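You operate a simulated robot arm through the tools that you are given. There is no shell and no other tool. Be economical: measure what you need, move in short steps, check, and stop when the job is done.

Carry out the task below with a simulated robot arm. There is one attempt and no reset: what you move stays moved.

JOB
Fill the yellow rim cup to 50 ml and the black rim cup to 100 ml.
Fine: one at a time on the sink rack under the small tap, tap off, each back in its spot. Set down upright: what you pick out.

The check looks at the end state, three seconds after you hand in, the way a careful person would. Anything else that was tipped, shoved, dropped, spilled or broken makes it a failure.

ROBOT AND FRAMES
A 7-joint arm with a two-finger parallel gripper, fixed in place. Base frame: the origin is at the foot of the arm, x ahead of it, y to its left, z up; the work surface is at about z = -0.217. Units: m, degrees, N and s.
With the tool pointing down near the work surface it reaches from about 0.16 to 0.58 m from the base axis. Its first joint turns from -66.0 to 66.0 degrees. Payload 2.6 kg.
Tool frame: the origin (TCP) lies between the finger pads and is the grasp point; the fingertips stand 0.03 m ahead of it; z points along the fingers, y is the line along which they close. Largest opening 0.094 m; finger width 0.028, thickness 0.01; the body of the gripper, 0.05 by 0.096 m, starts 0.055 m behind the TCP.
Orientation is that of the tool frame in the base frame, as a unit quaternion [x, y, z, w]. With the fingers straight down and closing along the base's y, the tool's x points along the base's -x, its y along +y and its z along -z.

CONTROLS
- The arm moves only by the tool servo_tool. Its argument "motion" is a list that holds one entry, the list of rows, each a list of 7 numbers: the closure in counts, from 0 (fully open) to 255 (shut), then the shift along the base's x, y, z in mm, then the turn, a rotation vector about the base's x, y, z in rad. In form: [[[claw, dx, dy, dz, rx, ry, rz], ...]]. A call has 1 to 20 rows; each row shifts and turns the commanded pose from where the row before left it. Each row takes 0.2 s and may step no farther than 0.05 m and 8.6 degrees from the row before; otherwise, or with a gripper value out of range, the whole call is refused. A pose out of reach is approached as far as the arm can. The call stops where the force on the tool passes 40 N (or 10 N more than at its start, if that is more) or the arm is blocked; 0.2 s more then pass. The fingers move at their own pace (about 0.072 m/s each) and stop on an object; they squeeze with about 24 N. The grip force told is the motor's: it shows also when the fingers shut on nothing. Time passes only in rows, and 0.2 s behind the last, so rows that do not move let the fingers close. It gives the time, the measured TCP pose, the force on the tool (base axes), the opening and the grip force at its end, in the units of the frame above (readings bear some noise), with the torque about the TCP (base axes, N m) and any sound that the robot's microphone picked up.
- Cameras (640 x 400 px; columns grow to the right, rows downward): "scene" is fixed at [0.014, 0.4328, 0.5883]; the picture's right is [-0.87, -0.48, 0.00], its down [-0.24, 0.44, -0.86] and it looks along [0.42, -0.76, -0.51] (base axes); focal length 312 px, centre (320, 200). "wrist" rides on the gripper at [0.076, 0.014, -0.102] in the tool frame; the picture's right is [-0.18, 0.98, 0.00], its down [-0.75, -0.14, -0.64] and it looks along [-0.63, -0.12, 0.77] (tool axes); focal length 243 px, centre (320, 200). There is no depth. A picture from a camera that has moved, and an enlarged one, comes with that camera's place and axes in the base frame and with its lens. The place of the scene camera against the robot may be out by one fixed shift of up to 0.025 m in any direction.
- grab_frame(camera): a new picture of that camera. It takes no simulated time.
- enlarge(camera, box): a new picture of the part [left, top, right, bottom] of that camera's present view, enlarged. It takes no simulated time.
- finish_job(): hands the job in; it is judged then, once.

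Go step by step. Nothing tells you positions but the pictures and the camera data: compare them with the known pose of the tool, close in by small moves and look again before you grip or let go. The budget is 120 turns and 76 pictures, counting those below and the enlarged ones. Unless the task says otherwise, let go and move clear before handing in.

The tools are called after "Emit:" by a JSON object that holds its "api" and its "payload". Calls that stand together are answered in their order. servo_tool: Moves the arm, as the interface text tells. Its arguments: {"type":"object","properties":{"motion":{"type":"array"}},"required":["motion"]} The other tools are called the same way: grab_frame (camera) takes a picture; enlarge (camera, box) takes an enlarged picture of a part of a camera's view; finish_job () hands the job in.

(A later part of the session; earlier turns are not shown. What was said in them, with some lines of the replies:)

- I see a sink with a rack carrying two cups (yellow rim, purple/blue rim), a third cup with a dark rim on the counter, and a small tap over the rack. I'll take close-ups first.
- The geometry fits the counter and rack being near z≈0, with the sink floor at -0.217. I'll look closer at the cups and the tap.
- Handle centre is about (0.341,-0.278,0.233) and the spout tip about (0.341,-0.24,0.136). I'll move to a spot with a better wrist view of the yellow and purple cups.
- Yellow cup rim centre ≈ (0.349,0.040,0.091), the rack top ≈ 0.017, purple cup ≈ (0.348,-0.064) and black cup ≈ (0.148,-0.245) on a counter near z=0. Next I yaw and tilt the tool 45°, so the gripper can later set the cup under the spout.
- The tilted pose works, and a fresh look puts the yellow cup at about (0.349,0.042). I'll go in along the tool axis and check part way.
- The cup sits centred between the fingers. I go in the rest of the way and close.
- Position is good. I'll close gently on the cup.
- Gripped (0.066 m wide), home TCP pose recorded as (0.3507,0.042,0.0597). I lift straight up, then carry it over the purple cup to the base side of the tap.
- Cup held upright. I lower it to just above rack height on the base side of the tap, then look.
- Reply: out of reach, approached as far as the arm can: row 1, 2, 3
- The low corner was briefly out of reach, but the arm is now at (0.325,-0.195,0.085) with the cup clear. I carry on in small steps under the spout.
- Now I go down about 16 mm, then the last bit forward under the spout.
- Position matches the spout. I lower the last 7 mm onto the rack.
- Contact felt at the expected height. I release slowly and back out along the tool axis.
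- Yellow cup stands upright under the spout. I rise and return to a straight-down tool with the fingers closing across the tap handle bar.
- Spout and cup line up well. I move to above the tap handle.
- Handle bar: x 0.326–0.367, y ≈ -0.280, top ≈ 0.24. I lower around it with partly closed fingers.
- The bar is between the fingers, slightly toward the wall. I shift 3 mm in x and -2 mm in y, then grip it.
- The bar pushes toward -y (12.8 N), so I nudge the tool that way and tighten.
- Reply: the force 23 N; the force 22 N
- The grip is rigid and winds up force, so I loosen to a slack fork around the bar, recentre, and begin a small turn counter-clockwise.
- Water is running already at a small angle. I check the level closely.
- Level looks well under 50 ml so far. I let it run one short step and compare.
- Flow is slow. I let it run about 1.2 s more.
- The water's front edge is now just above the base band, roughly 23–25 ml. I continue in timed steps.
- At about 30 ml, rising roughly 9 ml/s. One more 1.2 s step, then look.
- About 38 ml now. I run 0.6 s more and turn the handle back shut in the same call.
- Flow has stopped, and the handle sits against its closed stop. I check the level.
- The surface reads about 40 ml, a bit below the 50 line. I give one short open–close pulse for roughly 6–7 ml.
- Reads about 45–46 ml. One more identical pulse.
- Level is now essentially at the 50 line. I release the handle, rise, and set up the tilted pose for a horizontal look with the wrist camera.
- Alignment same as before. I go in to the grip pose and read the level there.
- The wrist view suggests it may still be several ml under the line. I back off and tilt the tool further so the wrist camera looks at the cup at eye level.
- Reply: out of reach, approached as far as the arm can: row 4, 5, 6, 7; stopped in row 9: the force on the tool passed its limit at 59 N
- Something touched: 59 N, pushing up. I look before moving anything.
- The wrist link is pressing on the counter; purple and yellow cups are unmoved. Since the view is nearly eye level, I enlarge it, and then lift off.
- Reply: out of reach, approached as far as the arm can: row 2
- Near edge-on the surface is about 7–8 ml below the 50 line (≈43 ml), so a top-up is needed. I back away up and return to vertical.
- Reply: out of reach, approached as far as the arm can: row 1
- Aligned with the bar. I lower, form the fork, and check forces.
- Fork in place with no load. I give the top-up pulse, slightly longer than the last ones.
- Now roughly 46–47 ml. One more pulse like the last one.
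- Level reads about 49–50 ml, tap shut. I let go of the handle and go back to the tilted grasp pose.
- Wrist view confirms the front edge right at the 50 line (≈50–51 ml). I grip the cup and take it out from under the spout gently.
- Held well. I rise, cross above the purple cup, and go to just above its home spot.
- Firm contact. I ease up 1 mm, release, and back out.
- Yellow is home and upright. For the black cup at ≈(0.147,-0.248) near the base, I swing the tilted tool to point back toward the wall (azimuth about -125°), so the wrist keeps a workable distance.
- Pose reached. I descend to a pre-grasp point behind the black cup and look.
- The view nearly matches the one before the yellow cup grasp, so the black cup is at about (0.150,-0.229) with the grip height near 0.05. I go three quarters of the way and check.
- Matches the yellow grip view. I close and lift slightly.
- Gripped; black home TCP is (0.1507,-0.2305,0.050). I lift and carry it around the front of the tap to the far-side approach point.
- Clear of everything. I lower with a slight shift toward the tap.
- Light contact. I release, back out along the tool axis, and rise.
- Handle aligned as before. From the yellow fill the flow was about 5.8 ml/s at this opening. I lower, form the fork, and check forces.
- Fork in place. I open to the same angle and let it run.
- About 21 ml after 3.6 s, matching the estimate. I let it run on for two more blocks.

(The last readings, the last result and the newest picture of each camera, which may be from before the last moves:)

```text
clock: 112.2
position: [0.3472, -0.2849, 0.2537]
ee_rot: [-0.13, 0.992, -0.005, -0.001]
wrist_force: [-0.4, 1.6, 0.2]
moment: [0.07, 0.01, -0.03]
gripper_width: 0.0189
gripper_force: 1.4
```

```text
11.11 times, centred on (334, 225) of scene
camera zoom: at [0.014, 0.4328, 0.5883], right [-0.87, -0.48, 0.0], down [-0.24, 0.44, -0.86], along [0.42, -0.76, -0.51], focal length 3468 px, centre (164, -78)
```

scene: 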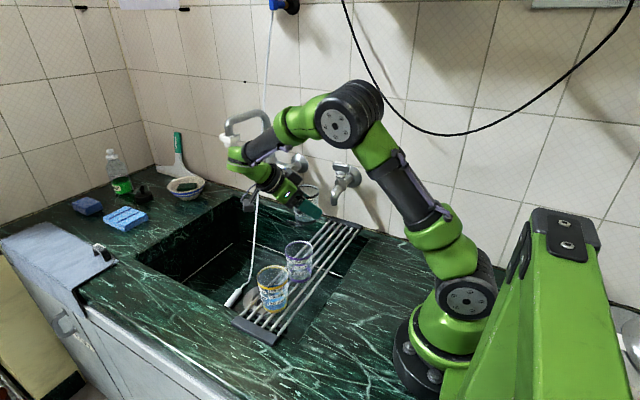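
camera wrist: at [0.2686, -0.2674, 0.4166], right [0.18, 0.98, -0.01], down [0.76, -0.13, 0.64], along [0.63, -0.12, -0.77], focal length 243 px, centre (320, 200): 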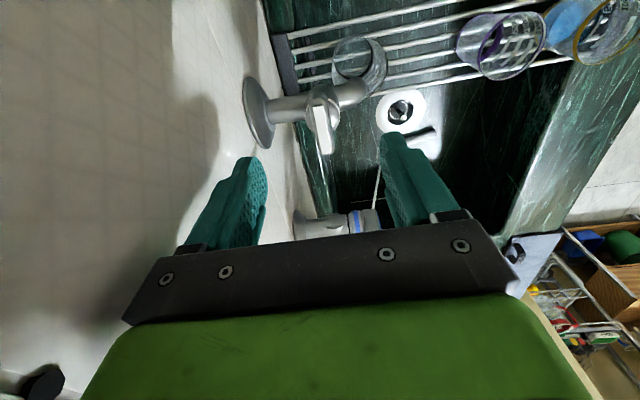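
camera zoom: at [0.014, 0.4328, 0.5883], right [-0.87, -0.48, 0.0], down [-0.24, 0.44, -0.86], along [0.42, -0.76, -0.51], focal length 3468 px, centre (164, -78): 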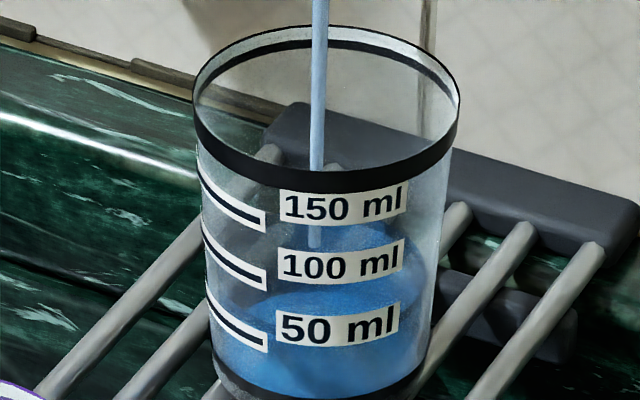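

Around 48 ml after 7.8 s. Another 4.2 s block.

Emit:
{"api": "servo_tool", "payload": {"motion": [[[207, 0, 0, 0, 0, 0, 0], [207, 0, 0, 0, 0, 0, 0], [207, 0, 0, 0, 0, 0, 0], [207, 0, 0, 0, 0, 0, 0], [207, 0, 0, 0, 0, 0, 0], [207, 0, 0, 0, 0, 0, 0], [207, 0, 0, 0, 0, 0, 0], [207, 0, 0, 0, 0, 0, 0], [207, 0, 0, 0, 0, 0, 0], [207, 0, 0, 0, 0, 0, 0], [207, 0, 0, 0, 0, 0, 0], [207, 0, 0, 0, 0, 0, 0], [207, 0, 0, 0, 0, 0, 0], [207, 0, 0, 0, 0, 0, 0], [207, 0, 0, 0, 0, 0, 0], [207, 0, 0, 0, 0, 0, 0], [207, 0, 0, 0, 0, 0, 0], [207, 0, 0, 0, 0, 0, 0], [207, 0, 0, 0, 0, 0, 0], [207, 0, 0, 0, 0, 0, 0]]]}}

Emit:
{"api": "enlarge", "payload": {"camera": "scene", "box": [310, 207, 358, 243]}}

```text
clock: 116.4
position: [0.3471, -0.2839, 0.2546]
ee_rot: [-0.13, 0.991, -0.005, 0.0]
wrist_force: [-0.9, 1.8, 0.0]
moment: [0.07, 0.0, 0.01]
gripper_width: 0.0192
gripper_force: 1.1
```

```text
11.11 times, centred on (334, 225) of scene
camera zoom: at [0.014, 0.4328, 0.5883], right [-0.87, -0.48, 0.0], down [-0.24, 0.44, -0.86], along [0.42, -0.76, -0.51], focal length 3468 px, centre (164, -78)
```

zoom: 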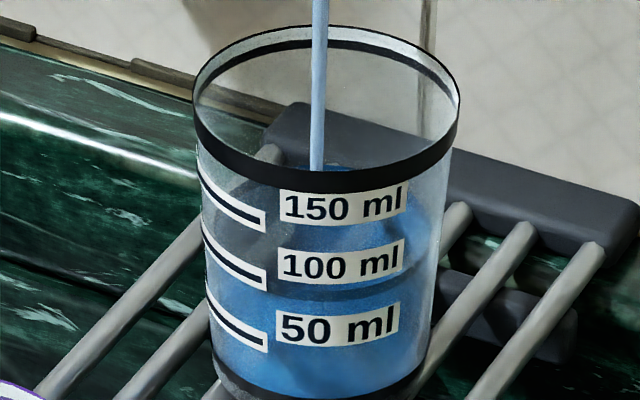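

The level has risen faster than my estimate, so I take a closer look before going on.

Emit:
{"api": "enlarge", "payload": {"camera": "scene", "box": [316, 217, 352, 239]}}

```text
16.00 times, centred on (334, 228) of scene
camera zoom: at [0.014, 0.4328, 0.5883], right [-0.87, -0.48, 0.0], down [-0.24, 0.44, -0.86], along [0.42, -0.76, -0.51], focal length 4994 px, centre (96, -248)
```

zoom: 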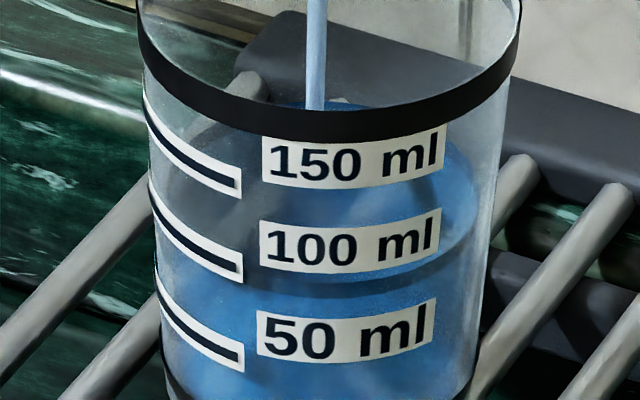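

Surface reads about 92 ml. I run 0.4 s more and close.

Emit:
{"api": "servo_tool", "payload": {"motion": [[[207, 0, 0, 0, 0, 0, 0], [207, 0, 0, 0, 0, 0, 0], [207, 0, 0, 0, 0, 0, -0.13], [207, 0, 0, 0, 0, 0, -0.13], [207, 0, 0, 0, 0, 0, -0.13], [207, 0, 0, 0, 0, 0, 0]]]}}

Emit:
{"api": "enlarge", "payload": {"camera": "scene", "box": [316, 217, 352, 239]}}

```text
clock: 117.8
position: [0.3476, -0.2825, 0.2541]
ee_rot: [0.065, 0.998, -0.003, -0.004]
wrist_force: [0.0, 5.8, -0.8]
moment: [0.19, 0.1, 0.1]
gripper_width: 0.0212
gripper_force: 3.3
```

```text
16.00 times, centred on (334, 228) of scene
camera zoom: at [0.014, 0.4328, 0.5883], right [-0.87, -0.48, 0.0], down [-0.24, 0.44, -0.86], along [0.42, -0.76, -0.51], focal length 4994 px, centre (96, -248)
```

zoom: 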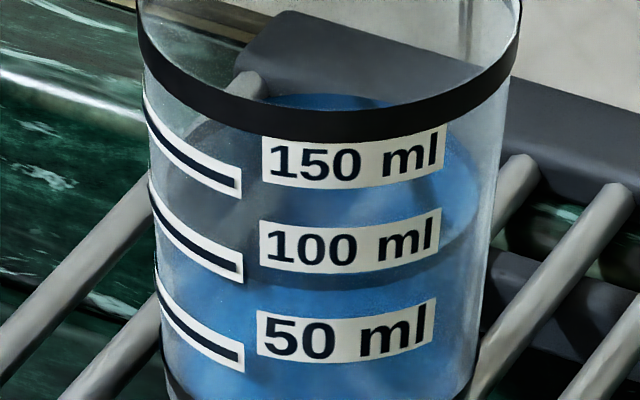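

Tap shut; reads about 96 ml. One short pulse of about 4 ml.

Emit:
{"api": "servo_tool", "payload": {"motion": [[[207, 0, 0, 0, 0, 0, 0.13], [207, 0, 0, 0, 0, 0, 0.13], [207, 0, 0, 0, 0, 0, 0.13], [207, 0, 0, 0, 0, 0, 0], [207, 0, 0, 0, 0, 0, -0.13], [207, 0, 0, 0, 0, 0, -0.13], [207, 0, 0, 0, 0, 0, -0.13], [207, 0, 0, 0, 0, 0, 0]]]}}

Emit:
{"api": "enlarge", "payload": {"camera": "scene", "box": [316, 217, 352, 239]}}

```text
clock: 119.6
position: [0.3472, -0.2823, 0.2548]
ee_rot: [0.065, 0.998, -0.003, -0.003]
wrist_force: [-1.1, 5.1, 1.0]
moment: [0.16, 0.01, 0.07]
gripper_width: 0.0203
gripper_force: 2.5
```

```text
16.00 times, centred on (334, 228) of scene
camera zoom: at [0.014, 0.4328, 0.5883], right [-0.87, -0.48, 0.0], down [-0.24, 0.44, -0.86], along [0.42, -0.76, -0.51], focal length 4994 px, centre (96, -248)
```

zoom: 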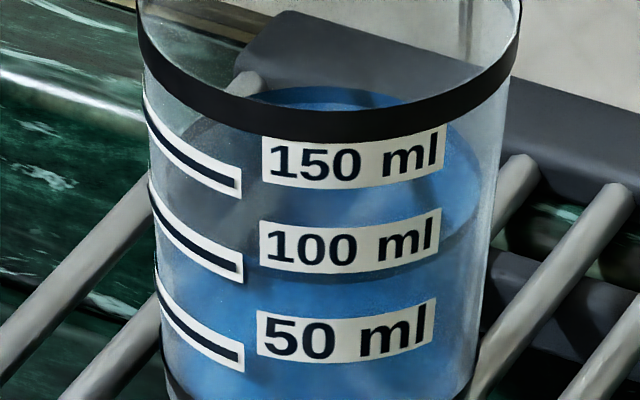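

Level now right at the 100 line by both edges, tap shut. I release the handle and swing back toward the far-side grasp direction.

Emit:
{"api": "servo_tool", "payload": {"motion": [[[170, 0, 0, 0, 0, 0, 0], [100, 0, 0, 0, 0, 0, 0], [60, 0, 0, 0, 0, 0, 0], [22, 0, 0, 22, 0, 0, 0], [22, 0, 0, 42, 0, 0, 0], [22, -0.4, 9, 0.5, 0, 0, -0.1367], [22, -0.4, 9, 0.5, 0, 0, -0.1367], [22, -0.4, 9, 0.5, 0, 0, -0.1367], [22, -0.4, 9, 0.5, 0, 0, -0.1367], [22, -0.4, 9, 0.5, 0, 0, -0.1367], [22, -0.4, 9, 0.5, 0, 0, -0.1367], [22, -0.4, 9, 0.5, 0, 0, -0.1367], [22, -0.4, 9, 0.5, 0, 0, -0.1367], [22, -0.4, 9, 0.5, 0, 0, -0.1367], [22, -0.4, 9, 0.5, 0, 0, -0.1367], [22, -0.4, 9, 0.5, 0, 0, -0.1367], [22, -0.4, 9, 0.5, 0, 0, -0.1367], [22, -0.4, 9, 0.5, 0, 0, -0.1367], [22, -0.4, 9, 0.5, 0, 0, -0.1367], [22, -0.4, 9, 0.5, 0, 0, -0.1367]]]}}

```text
clock: 123.8
position: [0.3392, -0.1469, 0.3253]
ee_rot: [0.887, 0.462, 0.0, -0.004]
wrist_force: [0.3, 0.1, 0.9]
moment: [0.02, -0.02, 0.0]
gripper_width: 0.0859
gripper_force: 0.0
```

Emit:
{"api": "servo_tool", "payload": {"motion": [[[22, 0, 0, 0, -0.1073, 0.0752, 0], [22, 0, 0, 0, -0.1073, 0.0752, 0], [22, 0, 0, 0, -0.1073, 0.0752, 0], [22, 10, 0, 0, -0.1073, 0.0752, 0], [22, 10, 0, 0, -0.1073, 0.0752, 0], [22, 10, 0, 0, -0.1073, 0.0752, 0], [22, 10, 0, -45, 0, 0, 0], [22, 10, 0, -45, 0, 0, 0], [22, 1, -10, -45, 0, 0, 0], [22, 0, -10, -45, 0, 0, 0], [22, 0, 0, 0, 0, 0, 0]]]}}

Emit:
{"api": "grab_frame", "payload": {"camera": "wrist"}}

```text
clock: 126.2
position: [0.3902, -0.1692, 0.1459]
ee_rot: [0.821, 0.427, -0.339, 0.172]
wrist_force: [-0.2, 0.3, -0.6]
moment: [0.01, 0.02, 0.03]
gripper_width: 0.0859
gripper_force: 0.0
```

```text
3 pictures are left
camera wrist: at [0.4752, -0.0738, 0.165], right [0.73, -0.68, 0.12], down [-0.16, 0.01, 0.99], along [-0.67, -0.74, -0.1], focal length 243 px, centre (320, 200)
```

wrist: 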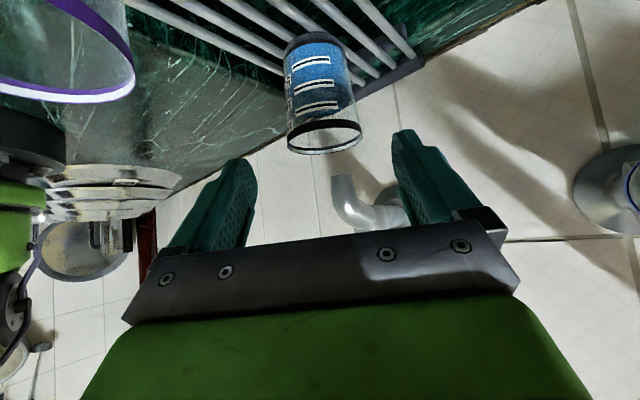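

View matches. I move in to the grip pose and enlarge for the level.

Emit:
{"api": "servo_tool", "payload": {"motion": [[[22, -11.8, -16.8, -21.7, 0, 0, 0], [22, -11.8, -16.8, -21.7, 0, 0, 0], [22, -11.8, -16.8, -21.7, 0, 0, 0], [22, -11.8, -16.8, -21.5, 0, 0, 0], [22, 0, 0, 0, 0, 0, 0]]]}}

Emit:
{"api": "enlarge", "payload": {"camera": "wrist", "box": [225, 80, 415, 200]}}

```text
clock: 127.4
position: [0.3455, -0.2361, 0.0575]
ee_rot: [0.821, 0.426, -0.34, 0.172]
wrist_force: [-0.3, 0.3, -0.1]
moment: [0.04, 0.02, -0.02]
gripper_width: 0.0858
gripper_force: 0.1
```

```text
3.33 times, centred on (320, 140) of wrist
camera zoom: at [0.4311, -0.1407, 0.0769], right [0.73, -0.68, 0.12], down [-0.16, 0.01, 0.99], along [-0.67, -0.74, -0.1], focal length 809 px, centre (320, 400)
```

zoom: 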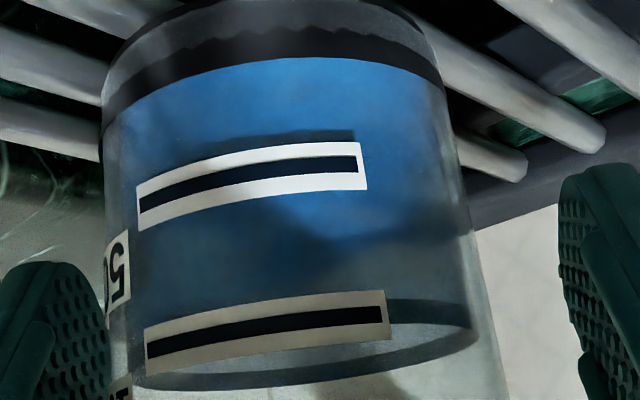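

The front edge sits inside the 100 label's white border. I use one more close-up to decide whether a top-up is needed.

Emit:
{"api": "enlarge", "payload": {"camera": "wrist", "box": [310, 150, 374, 190]}}

```text
10.00 times, centred on (342, 170) of wrist
camera zoom: at [0.4311, -0.1407, 0.0769], right [0.73, -0.68, 0.12], down [-0.16, 0.01, 0.99], along [-0.67, -0.74, -0.1], focal length 2426 px, centre (100, 500)
```

zoom: 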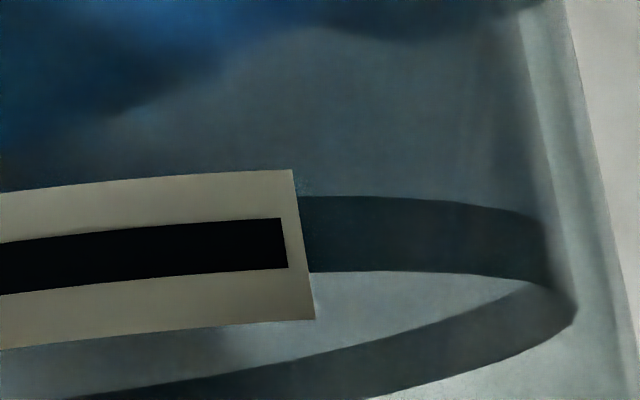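

Taking the whole meniscus band, the level straddles the 100 line, so I accept it. I grip the black cup, lift a little and slide it out from under the spout.

Emit:
{"api": "servo_tool", "payload": {"motion": [[[45, 0, 0, 1, 0, 0, 0], [60, 0, 0, 0, 0, 0, 0], [70, 0, 0, 0, 0, 0, 0], [80, 0, 0, 0, 0, 0, 0], [100, 0, 0, 0, 0, 0, 0], [140, 0, 0, 0, 0, 0, 0], [140, 0, 0, 0, 0, 0, 0], [140, 0, 0, 0, 0, 0, 0]]]}}

```text
clock: 129.2
position: [0.3454, -0.2366, 0.0589]
ee_rot: [0.821, 0.427, -0.339, 0.172]
wrist_force: [1.4, 0.3, 3.1]
moment: [-0.04, -0.14, 0.05]
gripper_width: 0.0642
gripper_force: 23.6
```

Emit:
{"api": "servo_tool", "payload": {"motion": [[[140, 0, 0, 4, 0, 0, 0], [140, 0, 0, 5, 0, 0, 0], [140, 4, 7, 0, 0, 0, 0], [140, 6.5, 11, 0, 0, 0, 0], [140, 6.5, 11, 0, 0, 0, 0], [140, 6.5, 11, 0, 0, 0, 0], [140, 6.5, 11, 0, 0, 0, 0], [140, 5, 9, 0, 0, 0, 0], [140, 2, 4, 4, 0, 0, 0], [140, 0, 4, 14, 0, 0, 0], [140, 0, 5, 20, 0, 0, 0], [140, 0, 6, 22, 0, 0, 0], [140, 0, 5, 22, 0, 0, 0], [140, 0, 3, 14, 0, 0, 0], [140, 0, 0, 6, 0, 0, 0], [140, 0, 0, 0, 0, 0, 0]]]}}

```text
clock: 132.6
position: [0.3804, -0.1482, 0.172]
ee_rot: [0.821, 0.426, -0.34, 0.172]
wrist_force: [0.4, -0.5, -1.3]
moment: [0.04, -0.02, -0.01]
gripper_width: 0.0638
gripper_force: 23.9
```

Emit:
{"api": "servo_tool", "payload": {"motion": [[[140, -10, 0.9, 0, 0, 0, 0], [140, -22, 0.9, 0, 0, 0, 0], [140, -25, 0.9, 0, 0, 0, 0], [140, -25, 0.9, 0, 0, 0, 0], [140, -25, 0.9, 0, 0, 0, 0], [140, -15, 0.9, 0, 0, 0, 0], [140, -8, 0.9, 0, 0, 0, 0], [140, -7, -6.3, 0, 0, 0, 0], [140, -15, -13.5, 0, 0, 0, 0], [140, -19, -17, 0, 0, 0, 0], [140, -19, -17, 0, 0, 0, 0], [140, -19, -17, 0, 0, 0, 0], [140, -12, -11, 0, 0, 0, 0], [140, -7, -6.7, 0, 0, 0, 0], [140, 0, 0, 0, 0, 0, 0]]]}}

```text
clock: 135.8
position: [0.151, -0.2319, 0.1708]
ee_rot: [0.821, 0.426, -0.34, 0.172]
wrist_force: [0.0, 0.5, -1.8]
moment: [-0.01, 0.0, -0.01]
gripper_width: 0.0631
gripper_force: 24.4
```

Above home. I lower toward the counter, stopping a few mm above.

Emit:
{"api": "servo_tool", "payload": {"motion": [[[140, 0.5, 1, -10, 0, 0, 0], [140, 0, 0, -20, 0, 0, 0], [140, 0, 0, -22, 0, 0, 0], [140, 0, 0, -22, 0, 0, 0], [140, 0, 0, -20, 0, 0, 0], [140, 0, 0, -12, 0, 0, 0], [140, 0, 0, -7, 0, 0, 0], [140, 0, 0, -3, 0, 0, 0], [140, 0, 0, 0, 0, 0, 0]]]}}

```text
clock: 137.8
position: [0.154, -0.2299, 0.0571]
ee_rot: [0.821, 0.426, -0.34, 0.172]
wrist_force: [0.8, 1.1, -1.3]
moment: [0.03, 0.02, -0.02]
gripper_width: 0.0627
gripper_force: 23.6
```

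Emit:
{"api": "servo_tool", "payload": {"motion": [[[140, -1, 0, -2, 0, 0, 0], [140, 0, 0, -2, 0, 0, 0], [140, 0, 0, -1, 0, 0, 0], [140, 0, 0, 0, 0, 0, 0]]]}}

```text
clock: 138.8
position: [0.1528, -0.2314, 0.0496]
ee_rot: [0.82, 0.426, -0.341, 0.173]
wrist_force: [-0.3, 0.5, 0.1]
moment: [-0.05, 0.0, -0.01]
gripper_width: 0.0632
gripper_force: 24.3
```

Emit:
{"api": "servo_tool", "payload": {"motion": [[[140, 0, 0, -1, 0, 0, 0], [140, 0, 0, 0, 0, 0, 0]]]}}

```text
clock: 139.4
position: [0.1523, -0.23, 0.0499]
ee_rot: [0.821, 0.425, -0.341, 0.172]
wrist_force: [-1.0, 3.2, 14.8]
moment: [-0.14, -0.17, 0.03]
gripper_width: 0.063
gripper_force: 24.0
```

Contact with the counter. I ease up slightly, release, back out along the tool axis, and rise clear.

Emit:
{"api": "servo_tool", "payload": {"motion": [[[140, 0, 0, 0.6, 0, 0, 0], [75, 0, 0, 0, 0, 0, 0], [50, 0, 0, 0, 0, 0, 0], [20, 0, 0, 0, 0, 0, 0], [20, 0, 0, 0, 0, 0, 0], [20, 4, 5.8, 7, 0, 0, 0], [20, 8, 11.5, 14, 0, 0, 0], [20, 12.3, 17.3, 21.2, 0, 0, 0], [20, 12.3, 17.3, 21.2, 0, 0, 0], [20, 12.3, 17.3, 21.2, 0, 0, 0], [0, 5, 10, 40, 0, 0, 0], [0, 5, 10, 40, 0, 0, 0], [0, 0, 0, 40, 0, 0, 0], [0, 0, 0, 0, 0, 0, 0]]]}}

Emit:
{"api": "grab_frame", "payload": {"camera": "scene"}}

```text
clock: 142.4
position: [0.2126, -0.1396, 0.2546]
ee_rot: [0.82, 0.426, -0.34, 0.173]
wrist_force: [0.3, 0.6, -0.8]
moment: [0.04, 0.0, 0.03]
gripper_width: 0.0939
gripper_force: 0.2
```

```text
0 pictures are left
```

scene: 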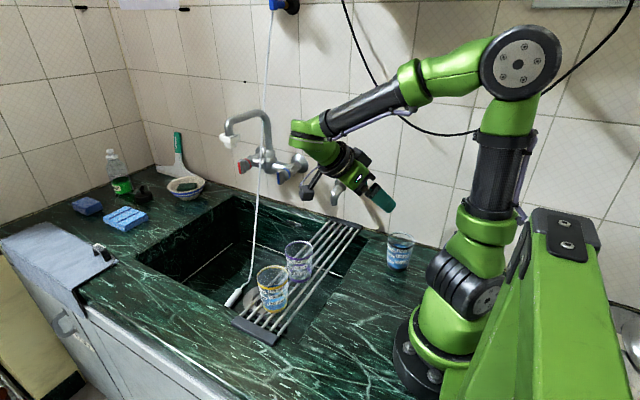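

Both filled cups stand upright back in their spots. The purple cup is in place, the tap is shut, and the arm is clear, so I hand in.

Emit:
{"api": "finish_job", "payload": {}}

```text
The job is handed in.
```

I filled both cups and put them back upright in their spots, with the tap off. By eye, the black rim cup is at about 100 ml. The yellow rim cup is at 50 ml or slightly over, with my readings between about 50 and 55 ml.

While backing away from the yellow cup to check its level, the arm pressed on the counter or rack edge and stopped at 59 N. The pictures afterwards showed no cup moved and nothing spilled.
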